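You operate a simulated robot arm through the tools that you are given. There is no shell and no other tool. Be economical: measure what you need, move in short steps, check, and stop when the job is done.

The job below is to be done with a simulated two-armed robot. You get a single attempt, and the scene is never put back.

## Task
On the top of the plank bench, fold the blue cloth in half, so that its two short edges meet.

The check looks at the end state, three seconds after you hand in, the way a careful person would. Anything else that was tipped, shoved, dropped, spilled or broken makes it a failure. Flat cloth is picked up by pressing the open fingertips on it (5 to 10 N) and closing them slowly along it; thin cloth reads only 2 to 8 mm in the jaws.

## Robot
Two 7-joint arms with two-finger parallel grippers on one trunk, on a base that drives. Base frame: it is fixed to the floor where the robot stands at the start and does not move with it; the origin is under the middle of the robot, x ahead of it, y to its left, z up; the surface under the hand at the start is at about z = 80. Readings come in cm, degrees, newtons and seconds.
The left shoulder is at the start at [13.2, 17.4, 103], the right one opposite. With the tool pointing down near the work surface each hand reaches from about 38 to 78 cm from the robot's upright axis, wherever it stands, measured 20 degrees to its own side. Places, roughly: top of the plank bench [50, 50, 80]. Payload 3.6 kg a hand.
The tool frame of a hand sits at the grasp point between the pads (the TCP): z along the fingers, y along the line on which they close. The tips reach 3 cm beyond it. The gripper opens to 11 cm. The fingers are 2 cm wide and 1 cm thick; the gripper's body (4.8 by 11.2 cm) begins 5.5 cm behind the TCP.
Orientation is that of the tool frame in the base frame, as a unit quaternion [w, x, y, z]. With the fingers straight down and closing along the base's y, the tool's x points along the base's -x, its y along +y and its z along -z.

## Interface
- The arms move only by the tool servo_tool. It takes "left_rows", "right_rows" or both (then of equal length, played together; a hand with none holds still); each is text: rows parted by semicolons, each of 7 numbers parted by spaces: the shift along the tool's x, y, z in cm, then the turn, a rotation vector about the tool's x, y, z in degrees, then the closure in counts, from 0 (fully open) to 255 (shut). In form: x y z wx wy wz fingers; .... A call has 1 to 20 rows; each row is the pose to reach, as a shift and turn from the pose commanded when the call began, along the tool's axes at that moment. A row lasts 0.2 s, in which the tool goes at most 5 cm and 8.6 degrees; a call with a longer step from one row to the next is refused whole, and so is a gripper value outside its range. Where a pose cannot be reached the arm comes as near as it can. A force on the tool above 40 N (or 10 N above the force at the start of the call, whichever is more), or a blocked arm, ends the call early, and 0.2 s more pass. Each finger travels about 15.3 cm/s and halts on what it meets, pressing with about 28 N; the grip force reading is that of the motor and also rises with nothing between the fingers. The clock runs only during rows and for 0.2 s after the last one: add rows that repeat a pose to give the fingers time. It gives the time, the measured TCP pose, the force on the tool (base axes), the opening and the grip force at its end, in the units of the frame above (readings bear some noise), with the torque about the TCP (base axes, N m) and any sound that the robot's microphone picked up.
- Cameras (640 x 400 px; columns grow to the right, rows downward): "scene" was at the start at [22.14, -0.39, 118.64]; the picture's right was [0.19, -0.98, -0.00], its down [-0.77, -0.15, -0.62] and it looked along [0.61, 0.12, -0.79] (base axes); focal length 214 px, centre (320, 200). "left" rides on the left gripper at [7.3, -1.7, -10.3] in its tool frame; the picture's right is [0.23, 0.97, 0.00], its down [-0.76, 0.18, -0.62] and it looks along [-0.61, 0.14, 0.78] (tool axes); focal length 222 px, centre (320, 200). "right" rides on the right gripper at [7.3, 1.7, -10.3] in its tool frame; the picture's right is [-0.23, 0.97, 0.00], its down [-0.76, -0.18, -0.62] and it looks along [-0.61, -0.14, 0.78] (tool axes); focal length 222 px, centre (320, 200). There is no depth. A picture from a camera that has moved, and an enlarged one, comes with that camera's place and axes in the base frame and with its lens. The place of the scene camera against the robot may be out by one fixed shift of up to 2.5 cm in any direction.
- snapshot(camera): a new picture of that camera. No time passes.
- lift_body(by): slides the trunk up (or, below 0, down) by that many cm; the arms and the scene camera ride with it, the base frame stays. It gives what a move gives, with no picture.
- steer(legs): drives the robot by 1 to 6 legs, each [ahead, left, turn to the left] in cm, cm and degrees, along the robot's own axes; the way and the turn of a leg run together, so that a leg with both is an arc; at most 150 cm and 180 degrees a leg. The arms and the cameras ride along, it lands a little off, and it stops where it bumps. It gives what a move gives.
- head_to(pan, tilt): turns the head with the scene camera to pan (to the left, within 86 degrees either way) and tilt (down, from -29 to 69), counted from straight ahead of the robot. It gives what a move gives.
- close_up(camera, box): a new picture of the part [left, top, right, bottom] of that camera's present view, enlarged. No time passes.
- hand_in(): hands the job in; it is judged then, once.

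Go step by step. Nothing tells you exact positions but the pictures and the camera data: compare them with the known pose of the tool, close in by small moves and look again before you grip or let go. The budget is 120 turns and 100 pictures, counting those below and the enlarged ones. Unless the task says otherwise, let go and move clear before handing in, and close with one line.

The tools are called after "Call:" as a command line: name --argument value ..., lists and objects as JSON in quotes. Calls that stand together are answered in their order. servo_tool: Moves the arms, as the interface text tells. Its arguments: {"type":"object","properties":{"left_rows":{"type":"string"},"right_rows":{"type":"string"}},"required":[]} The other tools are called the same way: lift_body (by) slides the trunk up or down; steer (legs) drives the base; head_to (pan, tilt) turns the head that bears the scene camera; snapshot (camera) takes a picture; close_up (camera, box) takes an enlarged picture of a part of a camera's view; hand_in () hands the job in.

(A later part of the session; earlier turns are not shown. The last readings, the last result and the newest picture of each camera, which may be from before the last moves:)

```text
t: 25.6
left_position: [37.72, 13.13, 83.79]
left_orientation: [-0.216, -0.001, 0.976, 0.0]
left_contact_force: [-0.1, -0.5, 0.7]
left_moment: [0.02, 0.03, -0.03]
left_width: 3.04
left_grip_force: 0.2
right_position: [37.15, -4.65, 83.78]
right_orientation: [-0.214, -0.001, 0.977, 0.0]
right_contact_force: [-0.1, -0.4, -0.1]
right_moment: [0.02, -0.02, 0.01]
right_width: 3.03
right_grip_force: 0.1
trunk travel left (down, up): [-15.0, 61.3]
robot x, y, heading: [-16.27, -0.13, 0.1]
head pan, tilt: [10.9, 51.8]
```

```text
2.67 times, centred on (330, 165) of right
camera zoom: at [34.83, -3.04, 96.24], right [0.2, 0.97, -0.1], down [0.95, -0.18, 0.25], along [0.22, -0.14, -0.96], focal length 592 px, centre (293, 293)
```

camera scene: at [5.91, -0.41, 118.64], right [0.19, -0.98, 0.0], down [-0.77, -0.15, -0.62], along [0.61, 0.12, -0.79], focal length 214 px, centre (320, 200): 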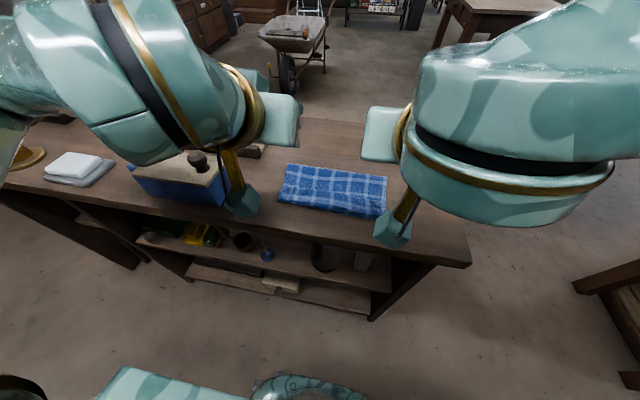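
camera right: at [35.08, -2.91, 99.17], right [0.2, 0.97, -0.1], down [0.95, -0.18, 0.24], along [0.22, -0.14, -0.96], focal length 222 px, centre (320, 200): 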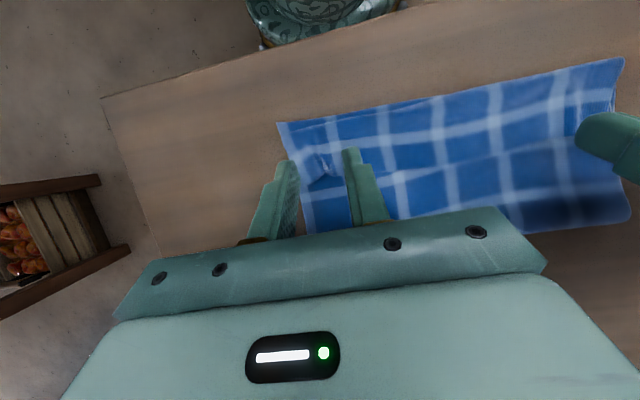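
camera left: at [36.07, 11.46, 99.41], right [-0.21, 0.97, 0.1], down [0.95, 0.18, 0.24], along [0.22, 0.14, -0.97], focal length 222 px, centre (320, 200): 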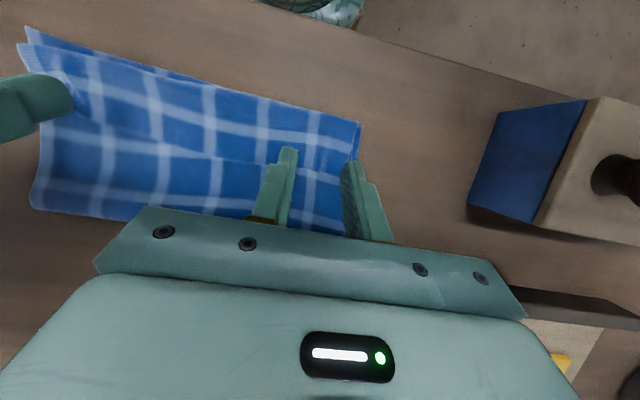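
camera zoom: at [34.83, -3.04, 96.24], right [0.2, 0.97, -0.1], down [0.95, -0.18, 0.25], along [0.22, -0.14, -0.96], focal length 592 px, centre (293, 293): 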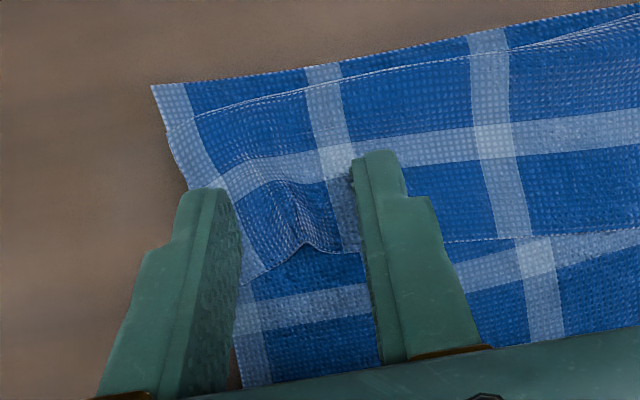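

Tips are about 0.6 cm inside the flap edge. Pressing down gently.

Call:
servo_tool --left_rows "-0.08 0 0.17 0 0 0 185;-0.15 0 0.32 0 0 0 185;-0.15 0 0.32 0 0 0 185" --right_rows "0.2 0 0.25 0 0 0 185;0.12 0 0.44 0 0 0 185;0.12 0 0.44 0 0 0 185"

```text
t: 26.4
left_position: [37.62, 12.96, 83.44]
left_orientation: [-0.217, -0.002, 0.976, -0.001]
left_contact_force: [0.0, 1.2, 2.7]
left_moment: [-0.03, -0.03, -0.01]
left_width: 3.03
left_grip_force: 0.4
right_position: [36.95, -4.63, 83.49]
right_orientation: [-0.215, -0.001, 0.977, 0.0]
right_contact_force: [0.0, -0.2, 1.3]
right_moment: [-0.02, 0.01, 0.03]
right_width: 3.05
right_grip_force: 0.2
trunk travel left (down, up): [-15.0, 61.3]
robot x, y, heading: [-15.85, 0.0, 0.3]
head pan, tilt: [10.9, 51.8]
```

Light contact; a hair further for 5 N or so, then close slowly.

Call:
servo_tool --left_rows "-0.03 0 0.07 0 0 0 185;-0.03 0 0.07 0 0 0 190;-0.03 0 0.07 0 0 0 195;-0.03 0 0.07 0 0 0 200;-0.03 0 0.07 0 0 0 205;-0.03 0 0.07 0 0 0 210;-0.03 0 0.07 0 0 0 215;-0.03 0 0.07 0 0 0 220;-0.03 0 0.07 0 0 0 225;-0.03 0 0.07 0 0 0 230;-0.03 0 0.07 0 0 0 235;-0.03 0 0.07 0 0 0 240;-0.03 0 0.07 0 0 0 245;-0.03 0 0.07 0 0 0 250;-0.03 0 0.07 0 0 0 255;-0.03 0 0.07 0 0 0 255;-0.03 0 0.07 0 0 0 255" --right_rows "-0.05 0 0.11 0 0 0 185;-0.05 0 0.11 0 0 0 190;-0.05 0 0.11 0 0 0 195;-0.05 0 0.11 0 0 0 200;-0.05 0 0.11 0 0 0 205;-0.05 0 0.11 0 0 0 210;-0.05 0 0.11 0 0 0 215;-0.05 0 0.11 0 0 0 220;-0.05 0 0.11 0 0 0 225;-0.05 0 0.11 0 0 0 230;-0.05 0 0.11 0 0 0 235;-0.05 0 0.11 0 0 0 240;-0.05 0 0.11 0 0 0 245;-0.05 0 0.11 0 0 0 250;-0.05 0 0.11 0 0 0 255;-0.05 0 0.11 0 0 0 255;-0.05 0 0.11 0 0 0 255"

Call:
close_up --camera "left" --box '[220, 90, 400, 240]'

Call:
close_up --camera "right" --box '[240, 90, 420, 240]'

```text
t: 30.0
left_position: [37.54, 13.01, 83.34]
left_orientation: [-0.215, -0.001, 0.977, -0.001]
left_contact_force: [-0.6, -14.2, 10.5]
left_moment: [-0.44, 0.04, 0.15]
left_width: 0.31
left_grip_force: 28.3
right_position: [36.76, -4.7, 83.43]
right_orientation: [-0.215, -0.001, 0.977, 0.001]
right_contact_force: [0.0, 14.0, 2.5]
right_moment: [0.4, 0.03, -0.01]
right_width: 0.24
right_grip_force: 28.0
trunk travel left (down, up): [-15.0, 61.3]
robot x, y, heading: [-16.41, 0.37, 0.1]
head pan, tilt: [10.9, 51.8]
```

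```text
2.67 times, centred on (310, 165) of left
camera zoom: at [35.28, 11.35, 95.83], right [-0.21, 0.97, 0.09], down [0.95, 0.18, 0.24], along [0.22, 0.14, -0.96], focal length 592 px, centre (347, 293)
```

zoom: 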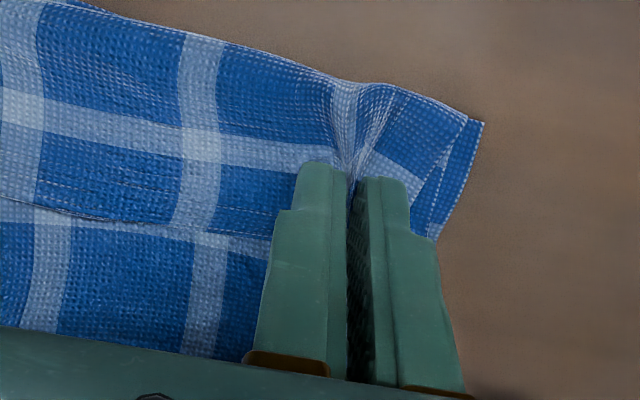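

```text
2.67 times, centred on (330, 165) of right
camera zoom: at [34.49, -3.02, 95.89], right [0.2, 0.97, -0.09], down [0.95, -0.18, 0.25], along [0.22, -0.14, -0.96], focal length 592 px, centre (293, 293)
```

zoom: 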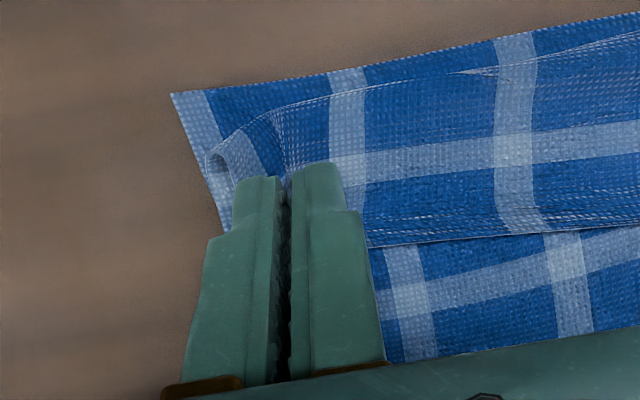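

Both jaws caught the flap (2–3 mm). I'll lift 5 cm, easing the hands slightly together, and check which layers come up.

Call:
servo_tool --left_rows "0.4 -0.1 -0.9 0 0 0 255;0.85 -0.2 -1.8 0 0 0 255;1.27 -0.3 -2.7 0 0 0 255;1.7 -0.4 -3.6 0 0 0 255;2.1 -0.4 -4.5 0 0 0 255;2.1 -0.4 -4.5 0 0 0 255" --right_rows "0.4 0.1 -0.9 0 0 0 255;0.85 0.2 -1.8 0 0 0 255;1.27 0.3 -2.7 0 0 0 255;1.7 0.4 -3.6 0 0 0 255;2.1 0.4 -4.5 0 0 0 255;2.1 0.4 -4.5 0 0 0 255"

Call:
snapshot --camera "left"

Call:
snapshot --camera "right"

Call:
close_up --camera "scene" --box '[240, 110, 440, 240]'

```text
t: 31.4
left_position: [37.64, 12.7, 88.31]
left_orientation: [-0.216, -0.001, 0.976, 0.0]
left_contact_force: [-0.3, -1.8, 0.2]
left_moment: [-0.08, 0.05, 0.01]
left_width: 0.28
left_grip_force: 28.1
right_position: [36.8, -4.21, 88.22]
right_orientation: [-0.216, -0.002, 0.976, 0.0]
right_contact_force: [1.0, 2.8, -0.8]
right_moment: [0.06, 0.0, 0.01]
right_width: 0.22
right_grip_force: 28.0
trunk travel left (down, up): [-15.0, 61.3]
robot x, y, heading: [-16.49, 0.07, 0.3]
head pan, tilt: [10.9, 51.8]
```

```text
58 pictures are left
camera left: at [35.34, 11.07, 100.77], right [-0.21, 0.97, 0.1], down [0.95, 0.18, 0.24], along [0.22, 0.14, -0.96], focal length 222 px, centre (320, 200)
```

left: 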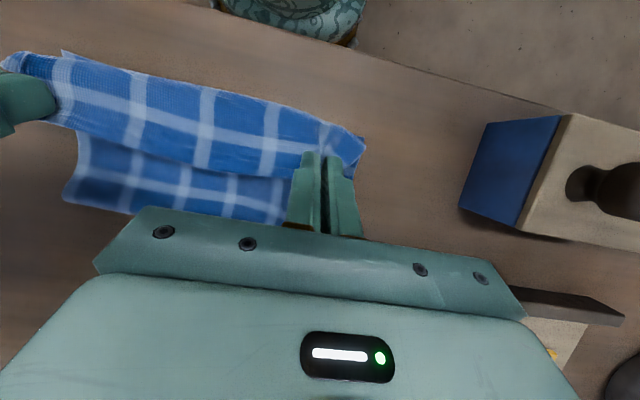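

```text
57 pictures are left
camera right: at [34.58, -2.59, 100.74], right [0.21, 0.97, -0.1], down [0.95, -0.18, 0.25], along [0.22, -0.14, -0.96], focal length 222 px, centre (320, 200)
```

right: 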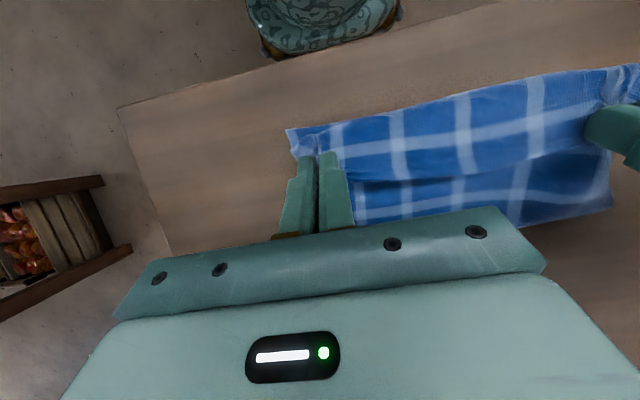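

```text
3.08 times, centred on (340, 175) of scene
camera zoom: at [5.98, -0.39, 118.63], right [0.19, -0.98, 0.0], down [-0.77, -0.15, -0.62], along [0.61, 0.12, -0.79], focal length 660 px, centre (258, 277)
```

zoom: 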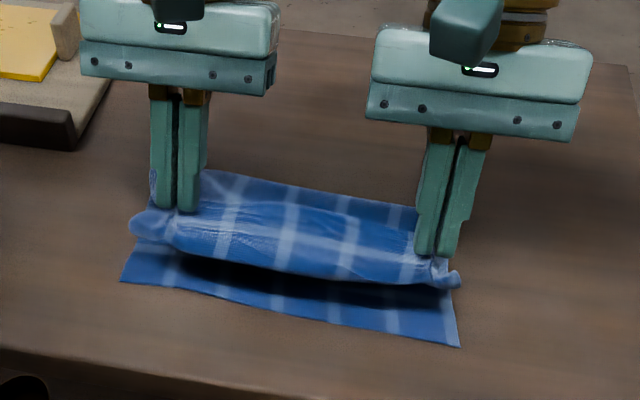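

Only the flap came up; the bottom layer is undisturbed. Now I carry the edge up and away over the fold line, straightening the hands, so the fold can be re-laid at x≈47.6.

Call:
servo_tool --left_rows "1.27 0 -2.72 0 -3 0 255;-0.15 0 -5.59 0 -8 0 255;-2.77 0 -8.25 0 -14 0 255;-5.95 0 -10.17 0 -20 0 255;-9.31 0 -11.74 0 -25 0 255;-9.31 0 -11.74 0 -25 0 255" --right_rows "1.27 0 -2.72 0 -3 0 255;-0.15 0 -5.59 0 -8 0 255;-2.77 0 -8.25 0 -14 0 255;-5.95 0 -10.17 0 -20 0 255;-9.35 0 -11.87 0 -25 0 255;-9.35 0 -11.87 0 -25 0 255"

Call:
snapshot --camera "scene"

Call:
close_up --camera "scene" --box '[240, 90, 440, 240]'

```text
t: 32.8
left_position: [50.82, 12.74, 95.02]
left_orientation: [0.001, -0.002, 1.0, -0.001]
left_contact_force: [0.7, -3.8, 0.0]
left_moment: [-0.12, 0.05, -0.06]
left_width: 0.29
left_grip_force: 27.5
right_position: [49.33, -4.21, 94.95]
right_orientation: [-0.009, 0.0, 1.0, 0.0]
right_contact_force: [0.3, 3.9, -0.9]
right_moment: [0.1, 0.0, 0.04]
right_width: 0.21
right_grip_force: 27.7
right hand out of reach, approached as far as the arm can: row 5, 6
trunk travel left (down, up): [-15.0, 61.3]
robot x, y, heading: [-16.45, 0.27, 0.2]
head pan, tilt: [10.9, 51.8]
```

```text
55 pictures are left
camera scene: at [5.95, -0.39, 118.64], right [0.19, -0.98, 0.0], down [-0.77, -0.15, -0.62], along [0.61, 0.12, -0.79], focal length 214 px, centre (320, 200)
```

scene: 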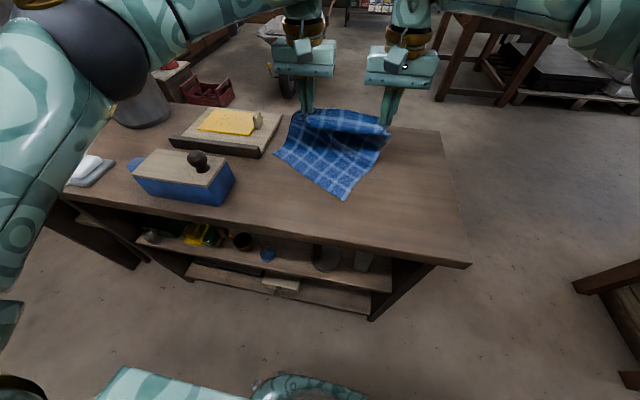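

```text
2.67 times, centred on (340, 165) of scene
camera zoom: at [5.95, -0.39, 118.64], right [0.19, -0.98, 0.0], down [-0.77, -0.15, -0.62], along [0.61, 0.12, -0.79], focal length 572 px, centre (267, 293)
```

zoom: 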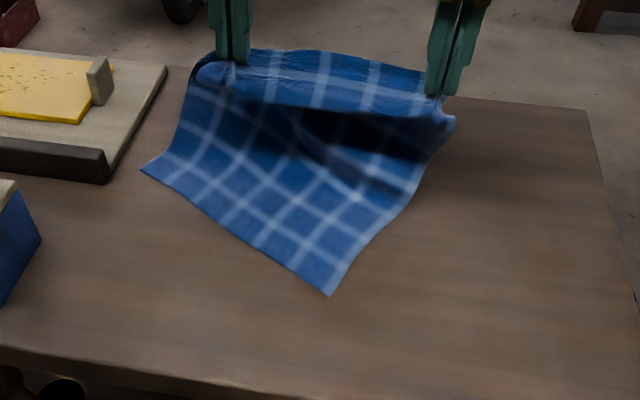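

The lower half got dragged and twisted, so I'll reset: lift the cloth fully so it hangs straight from the held edge. Then I'll lay it with its free edge far away and fold back toward that far edge, which suits the way the fingers hold it.

Call:
servo_tool --left_rows "0.5 0 -2 0 0 0 255;1.2 0 -4 0 0 0 255;2 0 -6 0 0 0 255;3 0 -8 0 0 0 255;4 0 -10 0 0 0 255;5 0 -12 0 0 0 255;6.5 0 -14 0 0 0 255;8 0 -16 0 0 0 255;9.5 0 -18 0 0 0 255;11 0 -20 0 0 0 255;11 0 -22 0 0 0 255;11 0 -22 0 0 0 255" --right_rows "0.5 0 -2 0 0 0 255;1.2 0 -4 0 0 0 255;2 0 -6 0 0 0 255;3 0 -8 0 0 0 255;4 0 -10 0 0 0 255;5 0 -12 0 0 0 255;6.5 0 -14 0 0 0 255;8 0 -16 0 0 0 255;9.5 0 -18 0 0 0 255;11 0 -20 0 0 0 255;11 0 -22 0 0 0 255;11 0 -22 0 0 0 255"

Call:
snapshot --camera "scene"

```text
t: 35.4
left_position: [44.94, 12.9, 108.79]
left_orientation: [0.003, -0.002, 1.0, -0.001]
left_contact_force: [-2.7, -12.3, 0.2]
left_moment: [-0.44, 0.09, -0.04]
left_width: 0.24
left_grip_force: 28.2
left hand out of reach, approached as far as the arm can: row 7, 8, 9, 10, 11, 12
right_position: [41.45, -4.55, 110.2]
right_orientation: [0.003, 0.0, 1.0, 0.001]
right_contact_force: [1.9, 12.7, -1.3]
right_moment: [0.34, -0.01, 0.12]
right_width: 0.2
right_grip_force: 28.0
right hand out of reach, approached as far as the arm can: row 4, 5, 6, 7, 8, 9, 10, 11, 12
trunk travel left (down, up): [-15.0, 61.3]
robot x, y, heading: [-16.1, -0.59, 0.4]
head pan, tilt: [10.9, 51.8]
```

```text
53 pictures are left
camera scene: at [5.96, -0.39, 118.63], right [0.19, -0.98, 0.0], down [-0.77, -0.15, -0.62], along [0.61, 0.12, -0.79], focal length 214 px, centre (320, 200)
```

scene: 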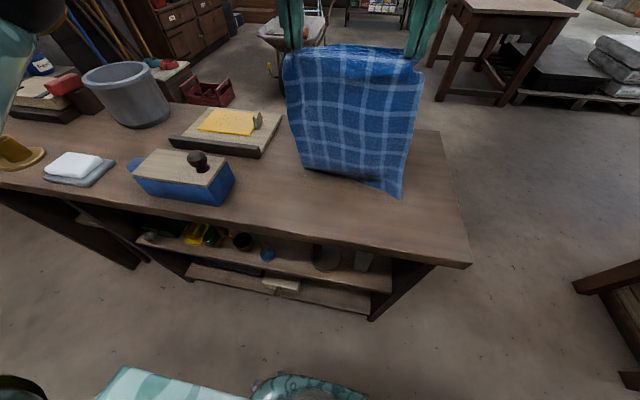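

The cloth now hangs, but the arms are at their reach limits. I'll raise the trunk 14 cm to clear the bench, then drive forward.

Call:
lift_body --by 14

Call:
servo_tool --left_rows "1 -0.2 0 0 0 0 255;2 -0.4 0 0 0 0 255;2 -0.4 0 0 0 0 255" --right_rows "0 0.2 0 0 0 0 255;0 0.4 0 0 0 0 255;0 0.4 0 0 0 0 255"

Call:
snapshot --camera "scene"

```text
t: 36.7
left_position: [44.23, 11.8, 122.17]
left_orientation: [0.004, 0.005, 1.0, -0.008]
left_contact_force: [-10.6, -19.3, 8.8]
left_moment: [-0.69, 0.31, -0.17]
left_width: 0.23
left_grip_force: 27.4
right_position: [34.94, -4.35, 129.37]
right_orientation: [0.076, 0.001, 0.997, 0.002]
right_contact_force: [9.8, 19.7, -10.7]
right_moment: [0.54, -0.26, 0.15]
right_width: 0.17
right_grip_force: 27.5
trunk travel left (down, up): [-27.7, 48.6]
robot x, y, heading: [-16.13, 0.28, -0.1]
head pan, tilt: [10.9, 51.8]
stopped: the force on the tool passed its limit at 42 N (the readings are from after the stop); the commanded pose is now the measured one
```

```text
t: 37.5
left_position: [42.62, 11.93, 121.89]
left_orientation: [0.004, 0.002, 1.0, -0.006]
left_contact_force: [-2.7, -6.5, 3.8]
left_moment: [-0.23, 0.07, -0.05]
left_width: 0.19
left_grip_force: 28.2
right_position: [35.04, -4.12, 129.17]
right_orientation: [0.075, 0.002, 0.997, 0.003]
right_contact_force: [3.4, 5.8, -4.1]
right_moment: [0.16, -0.04, 0.08]
right_width: 0.17
right_grip_force: 28.3
trunk travel left (down, up): [-27.7, 48.6]
robot x, y, heading: [-16.34, 0.08, 0.1]
head pan, tilt: [10.9, 51.8]
```

```text
52 pictures are left
camera scene: at [-0.7, -0.41, 131.85], right [0.19, -0.98, 0.0], down [-0.77, -0.15, -0.62], along [0.61, 0.12, -0.79], focal length 214 px, centre (320, 200)
```

scene: 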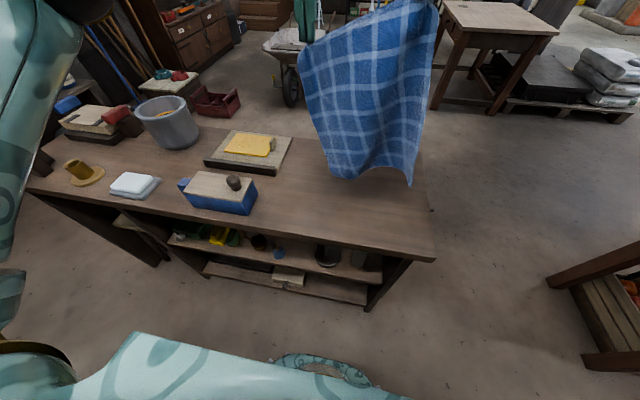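

The trunk slide leans back as it rises, which skewed the hands. I'll level them at x=38, z=122 and square the right one.

Call:
servo_tool --left_rows "1.1 0.1 0 0 0 0 255;2.3 0.2 0 0 0 0 255;3.4 0.3 0 0 0 0 255;4.6 0.5 0 0 0 0 255;4.6 0.5 0 0 0 0 255;4.6 0.5 0 0 0 0 255" --right_rows "-0.5 -0.1 1.9 0 2.2 0 255;-1 -0.2 3.8 0 4.4 0 255;-1.4 -0.4 5.7 0 6.5 0 255;-1.89 -0.5 7.57 0 8.6 0 255;-1.89 -0.5 7.57 0 8.6 0 255;-1.89 -0.5 7.57 0 8.6 0 255"

Call:
snapshot --camera "scene"

```text
t: 38.9
left_position: [37.99, 12.29, 121.68]
left_orientation: [0.005, 0.003, 1.0, -0.005]
left_contact_force: [-0.3, -0.1, 0.3]
left_moment: [0.02, 0.0, -0.03]
left_width: 0.19
left_grip_force: 27.8
left hand out of reach, approached as far as the arm can: row 4
right_position: [37.58, -4.72, 121.5]
right_orientation: [0.001, 0.002, 1.0, 0.003]
right_contact_force: [1.2, -0.5, 0.0]
right_moment: [0.03, -0.01, 0.0]
right_width: 0.17
right_grip_force: 28.2
right hand out of reach, approached as far as the arm can: row 2, 3, 4, 5, 6
trunk travel left (down, up): [-27.7, 48.6]
robot x, y, heading: [-16.21, -0.13, 0.3]
head pan, tilt: [10.9, 51.8]
```

```text
51 pictures are left
camera scene: at [-0.64, -0.45, 131.84], right [0.19, -0.98, 0.0], down [-0.77, -0.15, -0.62], along [0.61, 0.12, -0.79], focal length 214 px, centre (320, 200)
```

scene: 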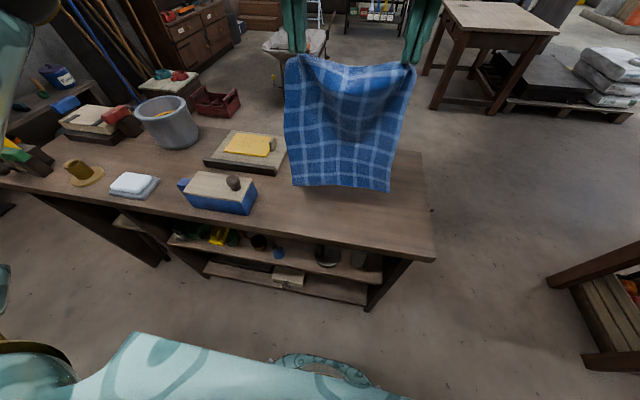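

The cloth hangs straight and square. Driving forward so it's over the bench at a comfortable reach.

Call:
steer --legs '[[16, 0, 0]]'

Call:
snapshot --camera "scene"

Call:
snapshot --camera "left"

```text
t: 40.4
left_position: [54.27, 12.4, 121.73]
left_orientation: [0.006, 0.002, 1.0, -0.007]
left_contact_force: [0.4, 0.4, 0.5]
left_moment: [0.01, 0.04, 0.01]
left_width: 0.21
left_grip_force: 28.3
right_position: [53.72, -4.81, 121.47]
right_orientation: [0.0, 0.002, 1.0, 0.004]
right_contact_force: [-0.5, 0.8, 0.2]
right_moment: [0.02, 0.04, -0.03]
right_width: 0.17
right_grip_force: 28.1
trunk travel left (down, up): [-27.7, 48.6]
robot x, y, heading: [-0.15, -0.11, 0.3]
head pan, tilt: [10.9, 51.8]
```

```text
50 pictures are left
camera scene: at [15.45, -0.4, 131.83], right [0.19, -0.98, 0.0], down [-0.77, -0.15, -0.62], along [0.61, 0.12, -0.79], focal length 214 px, centre (320, 200)
```

scene: 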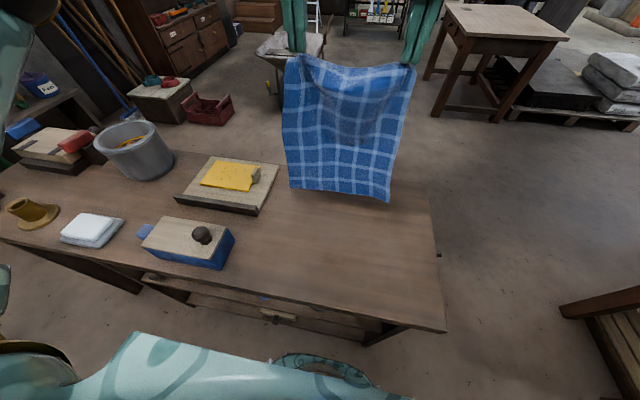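

```text
49 pictures are left
camera left: at [46.77, 10.83, 131.96], right [-0.22, 0.97, -0.01], down [0.76, 0.18, 0.63], along [0.62, 0.13, -0.78], focal length 222 px, centre (320, 200)
```

left: 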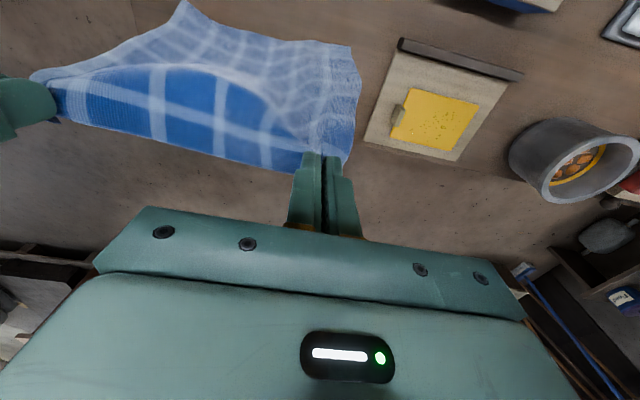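

The free edge hangs at about x=50, z≈90. I'll lower about 9 cm while moving 4 cm ahead, so it just reaches the bench.

Call:
servo_tool --left_rows "-0.6 0 1 0 0 0 255;-1.2 0 2 0 0 0 255;-1.8 0 3 0 0 0 255;-2.4 0 4.2 0 0 0 255;-3 0 5.4 0 0 0 255;-3.5 0 6.6 0 0 0 255;-3.8 0 7.8 0 0 0 255;-4 0 9 0 0 0 255;-4 0 9 0 0 0 255;-4 0 9 0 0 0 255;-4 0 9 0 0 0 255" --right_rows "-0.6 0 1 0 0 0 255;-1.2 0 2 0 0 0 255;-1.8 0 3 0 0 0 255;-2.4 0 4.2 0 0 0 255;-3 0 5.4 0 0 0 255;-3.5 0 6.6 0 0 0 255;-3.8 0 7.8 0 0 0 255;-4 0 9 0 0 0 255;-4 0 9 0 0 0 255;-4 0 9 0 0 0 255;-4 0 9 0 0 0 255"

Call:
snapshot --camera "scene"

```text
t: 42.8
left_position: [58.12, 12.22, 112.54]
left_orientation: [0.006, 0.003, 1.0, -0.006]
left_contact_force: [0.1, 0.4, -0.3]
left_moment: [0.02, 0.01, 0.0]
left_width: 0.18
left_grip_force: 27.8
right_position: [57.32, -4.66, 112.57]
right_orientation: [0.001, 0.002, 1.0, 0.003]
right_contact_force: [0.3, -0.2, 0.1]
right_moment: [0.0, 0.0, 0.0]
right_width: 0.18
right_grip_force: 28.0
trunk travel left (down, up): [-27.7, 48.6]
robot x, y, heading: [0.02, -0.02, -0.0]
head pan, tilt: [10.9, 51.8]
```

```text
48 pictures are left
camera scene: at [15.3, -0.4, 131.85], right [0.19, -0.98, 0.0], down [-0.77, -0.15, -0.62], along [0.61, 0.12, -0.79], focal length 214 px, centre (320, 200)
```

scene: 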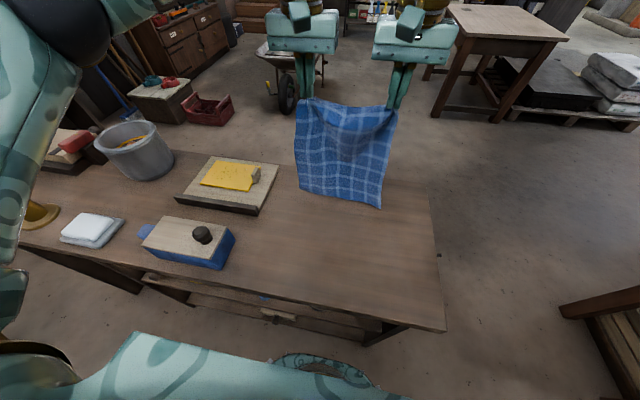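

The free edge is nearly at the bench. Now I lower while moving toward the robot so the cloth lays down from its far edge back toward me.

Call:
servo_tool --left_rows "0.5 0 0.9 0 0 0 255;1.1 0 1.7 0 0 0 255;2.1 0 2.4 0 0 0 255;3.1 0 3 0 0 0 255;4.1 0 3.7 0 0 0 255;5.1 0 4.5 0 0 0 255;6.1 0 5.3 0 0 0 255;7.1 0 6.2 0 0 0 255;8.1 0 7.1 0 0 0 255;9.1 0 8 0 0 0 255;10.1 0 9 0 0 0 255;11.1 0 10 0 0 0 255;12 0 11.1 0 0 0 255;12.9 0 12.2 0 0 0 255;13.8 0 13.3 0 0 0 255;14.6 0 14.5 0 0 0 255;14.6 0 14.5 0 0 0 255;14.6 0 14.5 0 0 0 255" --right_rows "0.5 0 0.9 0 0 0 255;1.1 0 1.7 0 0 0 255;2.1 0 2.4 0 0 0 255;3.1 0 3 0 0 0 255;4.1 0 3.7 0 0 0 255;5.1 0 4.5 0 0 0 255;6.1 0 5.3 0 0 0 255;7.1 0 6.2 0 0 0 255;8.1 0 7.1 0 0 0 255;9.1 0 8 0 0 0 255;10.1 0 9 0 0 0 255;11.1 0 10 0 0 0 255;12 0 11.1 0 0 0 255;12.9 0 12.2 0 0 0 255;13.8 0 13.3 0 0 0 255;14.6 0 14.5 0 0 0 255;14.6 0 14.5 0 0 0 255;14.6 0 14.5 0 0 0 255"

Call:
snapshot --camera "scene"

Call:
snapshot --camera "left"

Call:
snapshot --camera "right"

```text
t: 46.6
left_position: [43.69, 12.17, 98.09]
left_orientation: [0.006, 0.003, 1.0, -0.006]
left_contact_force: [0.2, -0.2, -1.0]
left_moment: [0.02, -0.01, 0.03]
left_width: 0.15
left_grip_force: 27.8
right_position: [42.95, -4.54, 98.2]
right_orientation: [0.001, 0.003, 1.0, 0.004]
right_contact_force: [0.5, 0.4, -0.1]
right_moment: [0.0, 0.03, -0.05]
right_width: 0.19
right_grip_force: 28.2
trunk travel left (down, up): [-27.7, 48.6]
robot x, y, heading: [-0.52, 0.0, -0.3]
head pan, tilt: [10.9, 51.8]
```

```text
47 pictures are left
camera scene: at [15.3, -0.4, 131.85], right [0.19, -0.98, 0.0], down [-0.77, -0.15, -0.62], along [0.61, 0.12, -0.79], focal length 214 px, centre (320, 200)
```

scene: 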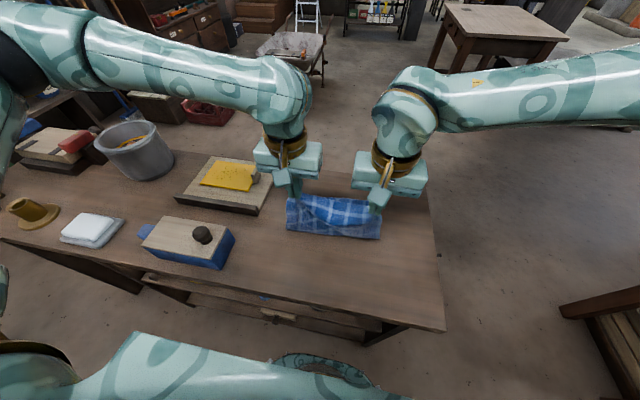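

```text
46 pictures are left
camera left: at [36.38, 10.66, 108.39], right [-0.22, 0.97, -0.01], down [0.76, 0.18, 0.63], along [0.62, 0.13, -0.78], focal length 222 px, centre (320, 200)
```

left: 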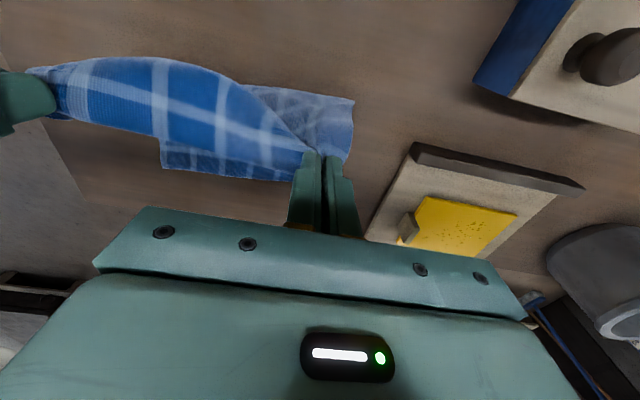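

```text
45 pictures are left
camera right: at [35.6, -2.97, 108.45], right [0.23, 0.97, 0.01], down [0.76, -0.19, 0.62], along [0.61, -0.14, -0.78], focal length 222 px, centre (320, 200)
```

right: 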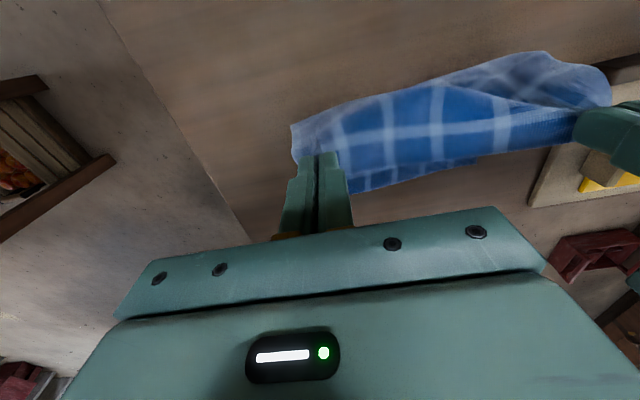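

It's laying well: the lower free edge runs from about (58, −8.7) to (55.4, 15), a slight skew. I'll now arc the held edge forward toward it, matching that skew, and stop partway to check.

Call:
servo_tool --left_rows "0.7 -0.05 1.2 0 0 0 255;1.3 -0.1 2.4 0 0 0 255;1.5 -0.1 3.65 0 0 0 255;0.3 -0.2 3.9 0 0 0 255;-1.3 -0.25 4.15 0 0 0 255;-2.8 -0.3 4.9 0 0 0 255;-4.2 -0.35 5.65 0 0 0 255;-5.5 -0.4 6.9 0 0 0 255;-6.94 -0.5 8.15 0 0 0 255;-6.94 -0.5 8.15 0 0 0 255" --right_rows "0.6 -0.05 1.2 0 0 0 255;1.2 -0.1 2.4 0 0 0 255;1.1 -0.1 3.65 0 0 0 255;-0.5 -0.2 3.9 0 0 0 255;-2.1 -0.25 4.15 0 0 0 255;-3.7 -0.3 4.9 0 0 0 255;-5.3 -0.35 5.65 0 0 0 255;-6.9 -0.4 6.9 0 0 0 255;-8.46 -0.5 8.15 0 0 0 255;-8.46 -0.5 8.15 0 0 0 255"

Call:
snapshot --camera "scene"

Call:
snapshot --camera "left"

Call:
snapshot --camera "right"

```text
t: 48.8
left_position: [50.74, 11.39, 90.05]
left_orientation: [0.006, 0.003, 1.0, -0.005]
left_contact_force: [-0.4, -0.2, 0.6]
left_moment: [0.0, -0.01, 0.0]
left_width: 0.18
left_grip_force: 27.4
right_position: [51.25, -4.95, 89.67]
right_orientation: [0.002, 0.002, 1.0, 0.003]
right_contact_force: [-0.4, -0.5, -0.3]
right_moment: [-0.01, -0.01, -0.01]
right_width: 0.17
right_grip_force: 28.1
trunk travel left (down, up): [-27.7, 48.6]
robot x, y, heading: [-0.37, -0.0, 0.0]
head pan, tilt: [10.9, 51.8]
```

```text
44 pictures are left
camera scene: at [15.25, -0.4, 131.86], right [0.19, -0.98, 0.0], down [-0.77, -0.15, -0.62], along [0.61, 0.12, -0.79], focal length 214 px, centre (320, 200)
```

scene: 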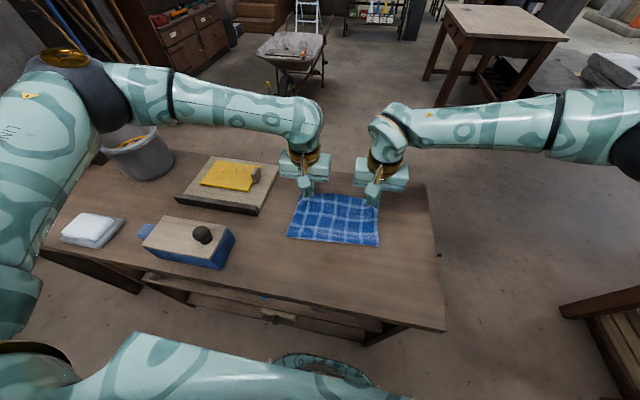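

```text
43 pictures are left
camera left: at [43.32, 9.83, 100.4], right [-0.22, 0.98, -0.01], down [0.76, 0.18, 0.63], along [0.62, 0.13, -0.78], focal length 222 px, centre (320, 200)
```

left: 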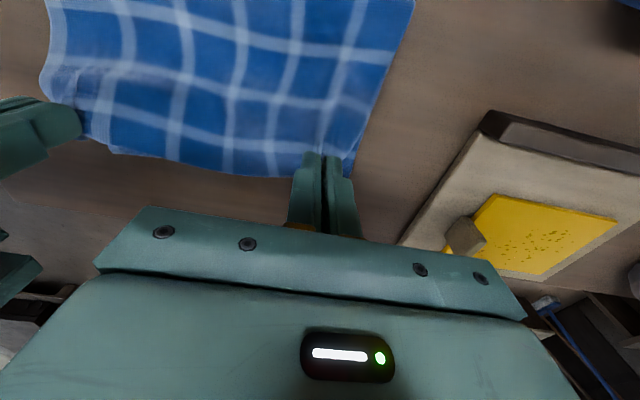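

```text
42 pictures are left
camera right: at [44.02, -3.36, 100.08], right [0.23, 0.97, 0.01], down [0.76, -0.18, 0.62], along [0.61, -0.14, -0.78], focal length 222 px, centre (320, 200)
```

right: 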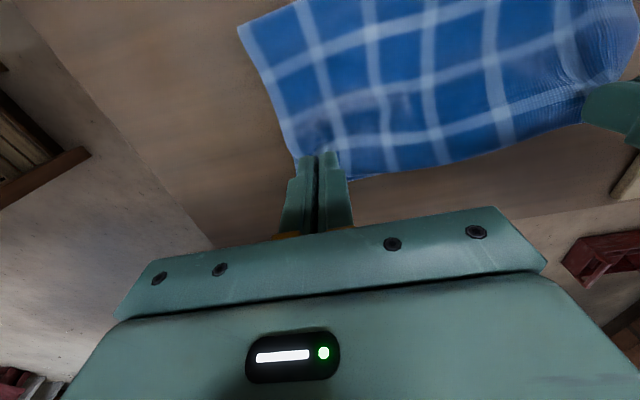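

The fold line is forming at x≈42–43 and the edge is still held. Continuing the arc down onto the far edge.

Call:
servo_tool --left_rows "-0.8 0 0.7 0 0 0 255;-1.5 0 1.5 0 0 0 255;-2.1 0 2.4 0 0 0 255;-2.6 0 3.4 0 0 0 255;-3 -0.1 4.4 0 0 0 255;-3.3 -0.1 5.2 0 0 0 255;-3.56 -0.1 5.9 0 0 0 255;-3.56 -0.1 5.9 0 0 0 255" --right_rows "-1.1 -0.1 0.7 0 0 0 255;-2.1 -0.2 1.4 0 0 0 255;-3 -0.3 2.2 0 0 0 255;-3.7 -0.4 3.2 0 0 0 255;-4.2 -0.45 4.2 0 0 0 255;-4.6 -0.45 5 0 0 0 255;-4.85 -0.45 5.6 0 0 0 255;-4.85 -0.45 5.6 0 0 0 255"

Call:
snapshot --camera "left"

Call:
snapshot --camera "right"

Call:
close_up --camera "scene" --box '[250, 140, 430, 260]'

```text
t: 50.6
left_position: [54.38, 11.16, 84.15]
left_orientation: [0.007, 0.002, 1.0, -0.006]
left_contact_force: [0.1, -0.9, 0.1]
left_moment: [0.02, -0.01, -0.04]
left_width: 0.21
left_grip_force: 27.6
right_position: [56.26, -5.32, 84.32]
right_orientation: [0.0, 0.003, 1.0, 0.003]
right_contact_force: [0.3, 0.1, 0.7]
right_moment: [0.04, 0.03, 0.0]
right_width: 0.18
right_grip_force: 27.3
trunk travel left (down, up): [-27.7, 48.6]
robot x, y, heading: [0.07, 0.05, 0.3]
head pan, tilt: [10.9, 51.8]
```

```text
41 pictures are left
camera left: at [46.96, 9.77, 94.5], right [-0.22, 0.97, -0.01], down [0.76, 0.18, 0.63], along [0.62, 0.13, -0.78], focal length 222 px, centre (320, 200)
```

left: 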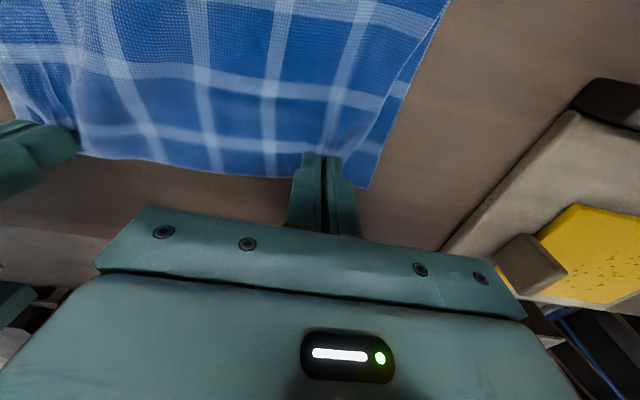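

```text
40 pictures are left
camera right: at [48.91, -3.79, 94.68], right [0.23, 0.97, 0.01], down [0.76, -0.18, 0.62], along [0.61, -0.14, -0.78], focal length 222 px, centre (320, 200)
```

right: 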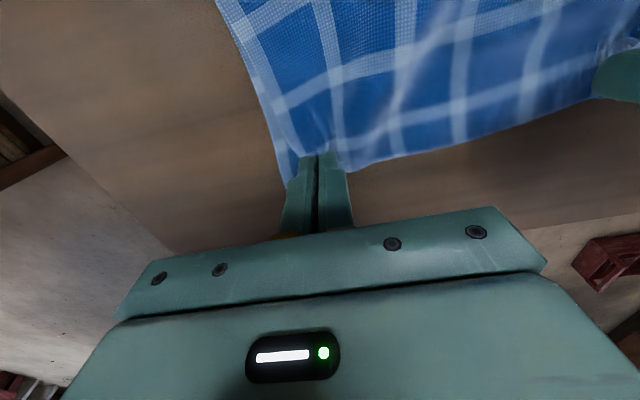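

```text
3.33 times, centred on (340, 200) of scene
camera zoom: at [15.29, -0.41, 131.85], right [0.19, -0.98, 0.0], down [-0.77, -0.15, -0.62], along [0.61, 0.12, -0.79], focal length 715 px, centre (253, 200)
```

zoom: 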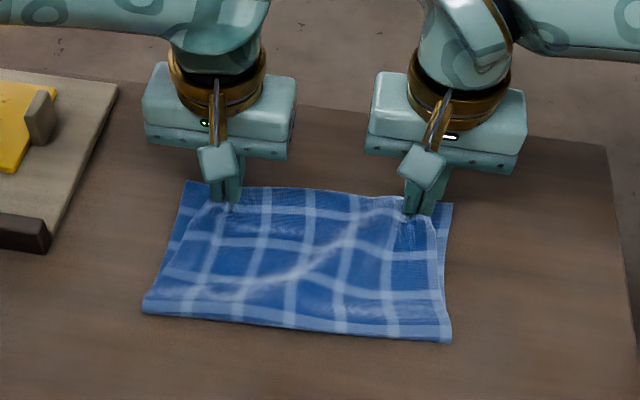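

The edges nearly coincide; the lower edge runs (57.8, −8.2) to (56.3, 15.6), so I'll nudge left +0.8 and right +0.4, lower to contact, then open slowly to spread the gathers.

Call:
servo_tool --left_rows "-0.5 0 0.2 0 0 0 255;-0.8 0 0.5 0 0 0 255;-0.8 0 0.75 0 0 0 255;-0.8 0 0.75 0 0 0 245;-0.8 0 0.75 0 0 0 237;-0.8 0 0.75 0 0 0 229;-0.8 0 0.75 0 0 0 221;-0.8 0 0.75 0 0 0 213;-0.8 0 0.75 0 0 0 205;-0.8 0 0.75 0 0 0 197;-0.8 0 0.75 0 0 0 190;-0.8 0 0.75 0 0 0 185;-0.8 0 0.75 0 0 0 185" --right_rows "-0.2 0 0.2 0 0 0 255;-0.4 0 0.5 0 0 0 255;-0.4 0 0.9 0 0 0 255;-0.4 0 0.9 0 0 0 245;-0.4 0 0.9 0 0 0 237;-0.4 0 0.9 0 0 0 229;-0.4 0 0.9 0 0 0 221;-0.4 0 0.9 0 0 0 213;-0.4 0 0.9 0 0 0 205;-0.4 0 0.9 0 0 0 197;-0.4 0 0.9 0 0 0 190;-0.4 0 0.9 0 0 0 185;-0.4 0 0.9 0 0 0 185"

Call:
close_up --camera "left" --box '[180, 60, 460, 240]'

Call:
close_up --camera "right" --box '[180, 60, 460, 240]'

```text
t: 53.4
left_position: [55.14, 11.27, 83.44]
left_orientation: [0.006, 0.002, 1.0, -0.006]
left_contact_force: [0.0, 0.2, 0.6]
left_moment: [0.01, 0.0, 0.04]
left_width: 3.02
left_grip_force: 0.1
right_position: [56.73, -5.51, 83.32]
right_orientation: [0.001, 0.003, 1.0, 0.003]
right_contact_force: [-0.1, 0.8, 0.5]
right_moment: [0.0, 0.02, -0.04]
right_width: 3.0
right_grip_force: 0.1
trunk travel left (down, up): [-27.7, 48.6]
robot x, y, heading: [-0.5, -0.31, 0.0]
head pan, tilt: [10.9, 51.8]
```

```text
2.22 times, centred on (320, 150) of left
camera zoom: at [47.78, 9.73, 93.76], right [-0.22, 0.97, -0.01], down [0.76, 0.18, 0.63], along [0.62, 0.13, -0.78], focal length 494 px, centre (320, 311)
```

zoom: 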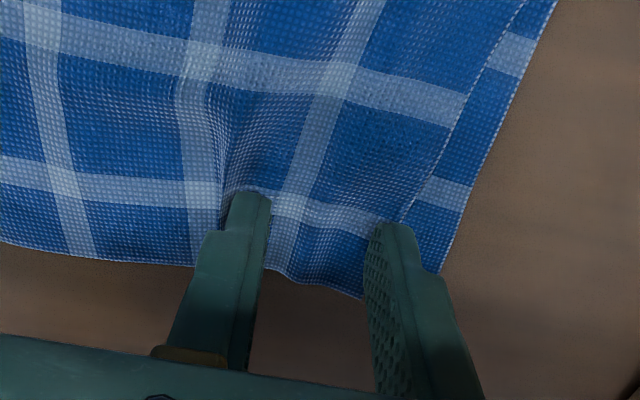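

```text
2.22 times, centred on (320, 150) of right
camera zoom: at [49.37, -3.78, 93.73], right [0.23, 0.97, 0.01], down [0.76, -0.18, 0.62], along [0.61, -0.14, -0.78], focal length 494 px, centre (320, 311)
```

zoom: 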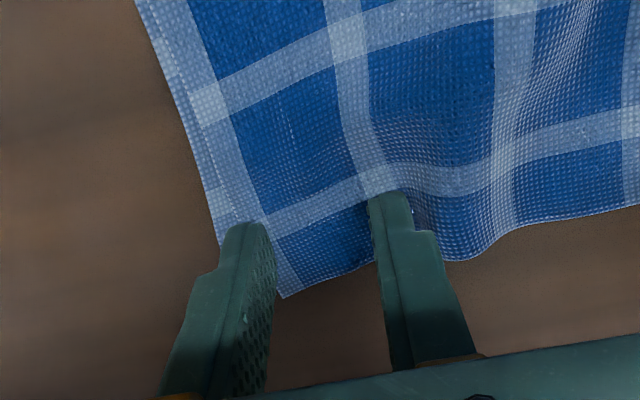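

Released, with the edges lying flat and matched. Lifting both hands straight up and looking.

Call:
servo_tool --left_rows "0 0 -1 0 0 0 185;0 0 -3 0 0 0 185;0 0 -6 0 0 0 185;0 0 -10 0 0 0 185;2 0 -14 0 0 0 185;4 0 -18 0 0 0 185;4 0 -18 0 0 0 185" --right_rows "0 0 -1 0 0 0 185;0 0 -3 0 0 0 185;0 0 -6 0 0 0 185;0 0 -10 0 0 0 185;2 0 -14 0 0 0 185;4 0 -18 0 0 0 185;4 0 -18 0 0 0 185"

Call:
snapshot --camera "left"

Call:
close_up --camera "right" --box '[240, 0, 600, 220]'

Call:
close_up --camera "scene" --box '[250, 140, 430, 260]'

```text
t: 55.0
left_position: [51.1, 11.58, 101.58]
left_orientation: [0.006, 0.003, 1.0, -0.006]
left_contact_force: [0.5, -0.5, -0.2]
left_moment: [-0.05, 0.01, 0.01]
left_width: 3.04
left_grip_force: 0.1
right_position: [52.55, -5.58, 101.49]
right_orientation: [0.0, 0.003, 1.0, 0.002]
right_contact_force: [-0.1, 0.1, 0.3]
right_moment: [-0.03, 0.0, 0.01]
right_width: 3.02
right_grip_force: 0.0
trunk travel left (down, up): [-27.7, 48.6]
robot x, y, heading: [-0.2, 0.14, -0.1]
head pan, tilt: [10.9, 51.8]
```

```text
36 pictures are left
camera left: at [43.68, 10.04, 111.94], right [-0.22, 0.97, -0.01], down [0.76, 0.18, 0.63], along [0.62, 0.13, -0.78], focal length 222 px, centre (320, 200)
```

left: 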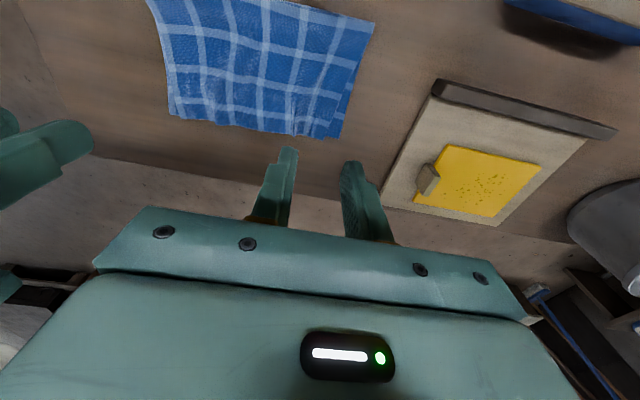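

```text
1.78 times, centred on (420, 110) of right
camera zoom: at [45.16, -3.96, 111.91], right [0.23, 0.97, 0.01], down [0.76, -0.18, 0.62], along [0.61, -0.14, -0.78], focal length 395 px, centre (142, 360)
```

zoom: 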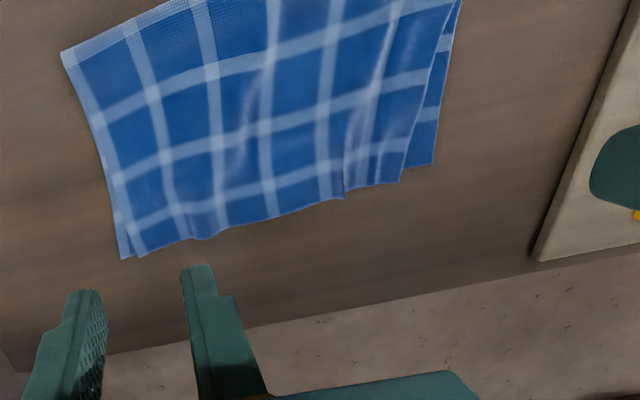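

```text
3.33 times, centred on (340, 200) of scene
camera zoom: at [15.43, -0.39, 131.82], right [0.19, -0.98, 0.0], down [-0.77, -0.15, -0.62], along [0.61, 0.12, -0.79], focal length 715 px, centre (253, 200)
```

zoom: 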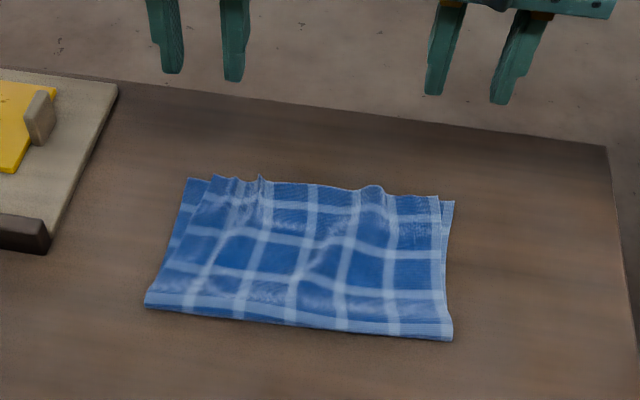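

The fold is good: edges meet with no flap. A couple of gather wrinkles leave the top-left corner about 2 cm inward, so I'll look closer to spread them out.

Call:
close_up --camera "left" --box '[140, 0, 400, 150]'

```text
2.46 times, centred on (270, 75) of left
camera zoom: at [43.68, 10.04, 111.94], right [-0.22, 0.97, -0.01], down [0.76, 0.18, 0.63], along [0.62, 0.13, -0.78], focal length 547 px, centre (443, 508)
```

zoom: 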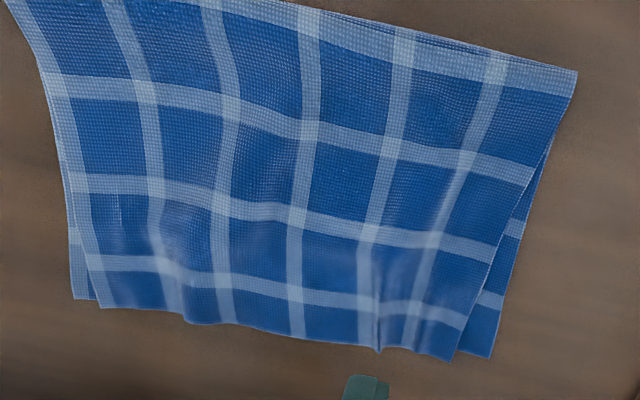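

Top-layer corners sit 2.1 cm (left) and 1.5 cm (right) inward because of the wrinkles. I'll press closed fingertips on the top layer near both corners and draw them outward simultaneously, so the pulls balance.

Call:
servo_tool --left_rows "-1.5 0.2 3 0 0 0 220;-3 0.4 6.5 0 0 0 255;-4.7 0.6 10 0 0 0 255;-4.7 0.6 13.5 0 0 0 255;-4.7 0.6 16 0 0 0 255;-4.7 0.6 17.3 0 0 0 255;-4.7 0.6 17.3 0 0 0 255" --right_rows "-1.5 0 3 0 0 0 220;-3 0 6.5 0 0 0 255;-4.65 0 10 0 0 0 255;-4.65 0 13.5 0 0 0 255;-4.65 0 16 0 0 0 255;-4.65 0 17.2 0 0 0 255;-4.65 0 17.2 0 0 0 255"

Call:
close_up --camera "left" --box '[180, 60, 460, 240]'

Call:
close_up --camera "right" --box '[180, 60, 460, 240]'

```text
t: 56.6
left_position: [56.07, 11.73, 84.19]
left_orientation: [0.006, 0.002, 1.0, -0.006]
left_contact_force: [-0.2, -0.7, -0.6]
left_moment: [0.04, 0.0, 0.01]
left_width: 0.0
left_grip_force: 28.3
right_position: [57.3, -5.48, 84.06]
right_orientation: [0.001, 0.001, 1.0, 0.004]
right_contact_force: [0.9, -0.2, -0.8]
right_moment: [-0.03, 0.0, 0.03]
right_width: 0.0
right_grip_force: 28.3
trunk travel left (down, up): [-27.7, 48.6]
robot x, y, heading: [-0.31, 0.11, 0.1]
head pan, tilt: [10.9, 51.8]
```

```text
2.22 times, centred on (320, 150) of left
camera zoom: at [48.62, 10.26, 94.49], right [-0.22, 0.97, -0.01], down [0.76, 0.18, 0.63], along [0.62, 0.13, -0.78], focal length 494 px, centre (320, 311)
```

zoom: 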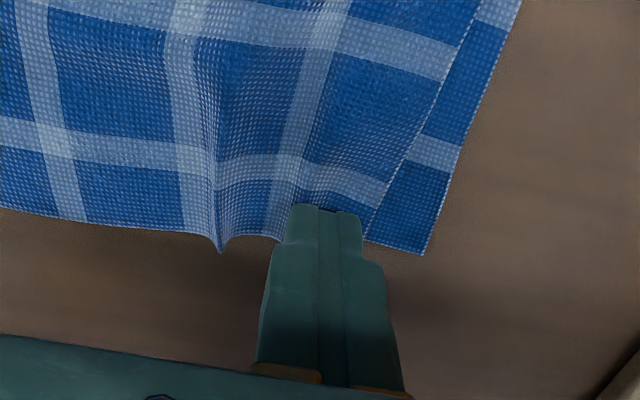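

```text
2.22 times, centred on (320, 150) of right
camera zoom: at [50.03, -3.81, 94.45], right [0.23, 0.97, 0.01], down [0.76, -0.18, 0.62], along [0.61, -0.14, -0.78], focal length 494 px, centre (320, 311)
```

zoom: 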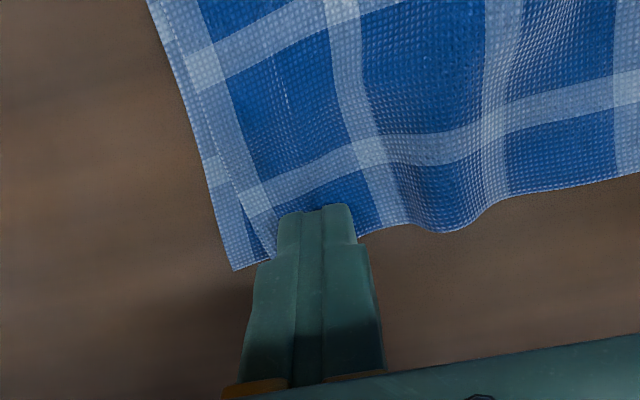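

Tips are over the top layer. Pressing lightly.

Call:
servo_tool --left_rows "0.4 0 0.4 0 0 0 255;0.4 0 0.75 0 0 0 255;0.4 0 0.9 0 0 0 255;0.4 0 0.9 0 0 0 255" --right_rows "0.4 0 0.4 0 0 0 255;0.4 0 0.75 0 0 0 255;0.4 0 0.85 0 0 0 255;0.4 0 0.85 0 0 0 255"

```text
t: 57.6
left_position: [55.44, 11.92, 83.25]
left_orientation: [0.006, 0.002, 1.0, -0.006]
left_contact_force: [-0.6, -0.3, 1.8]
left_moment: [0.04, -0.05, -0.01]
left_width: 0.0
left_grip_force: 27.6
right_position: [56.81, -5.36, 83.44]
right_orientation: [0.001, 0.003, 1.0, 0.003]
right_contact_force: [0.0, 0.0, 1.4]
right_moment: [0.0, -0.06, 0.01]
right_width: 0.0
right_grip_force: 27.9
trunk travel left (down, up): [-27.7, 48.6]
robot x, y, heading: [0.05, 0.1, -0.2]
head pan, tilt: [10.9, 51.8]
```

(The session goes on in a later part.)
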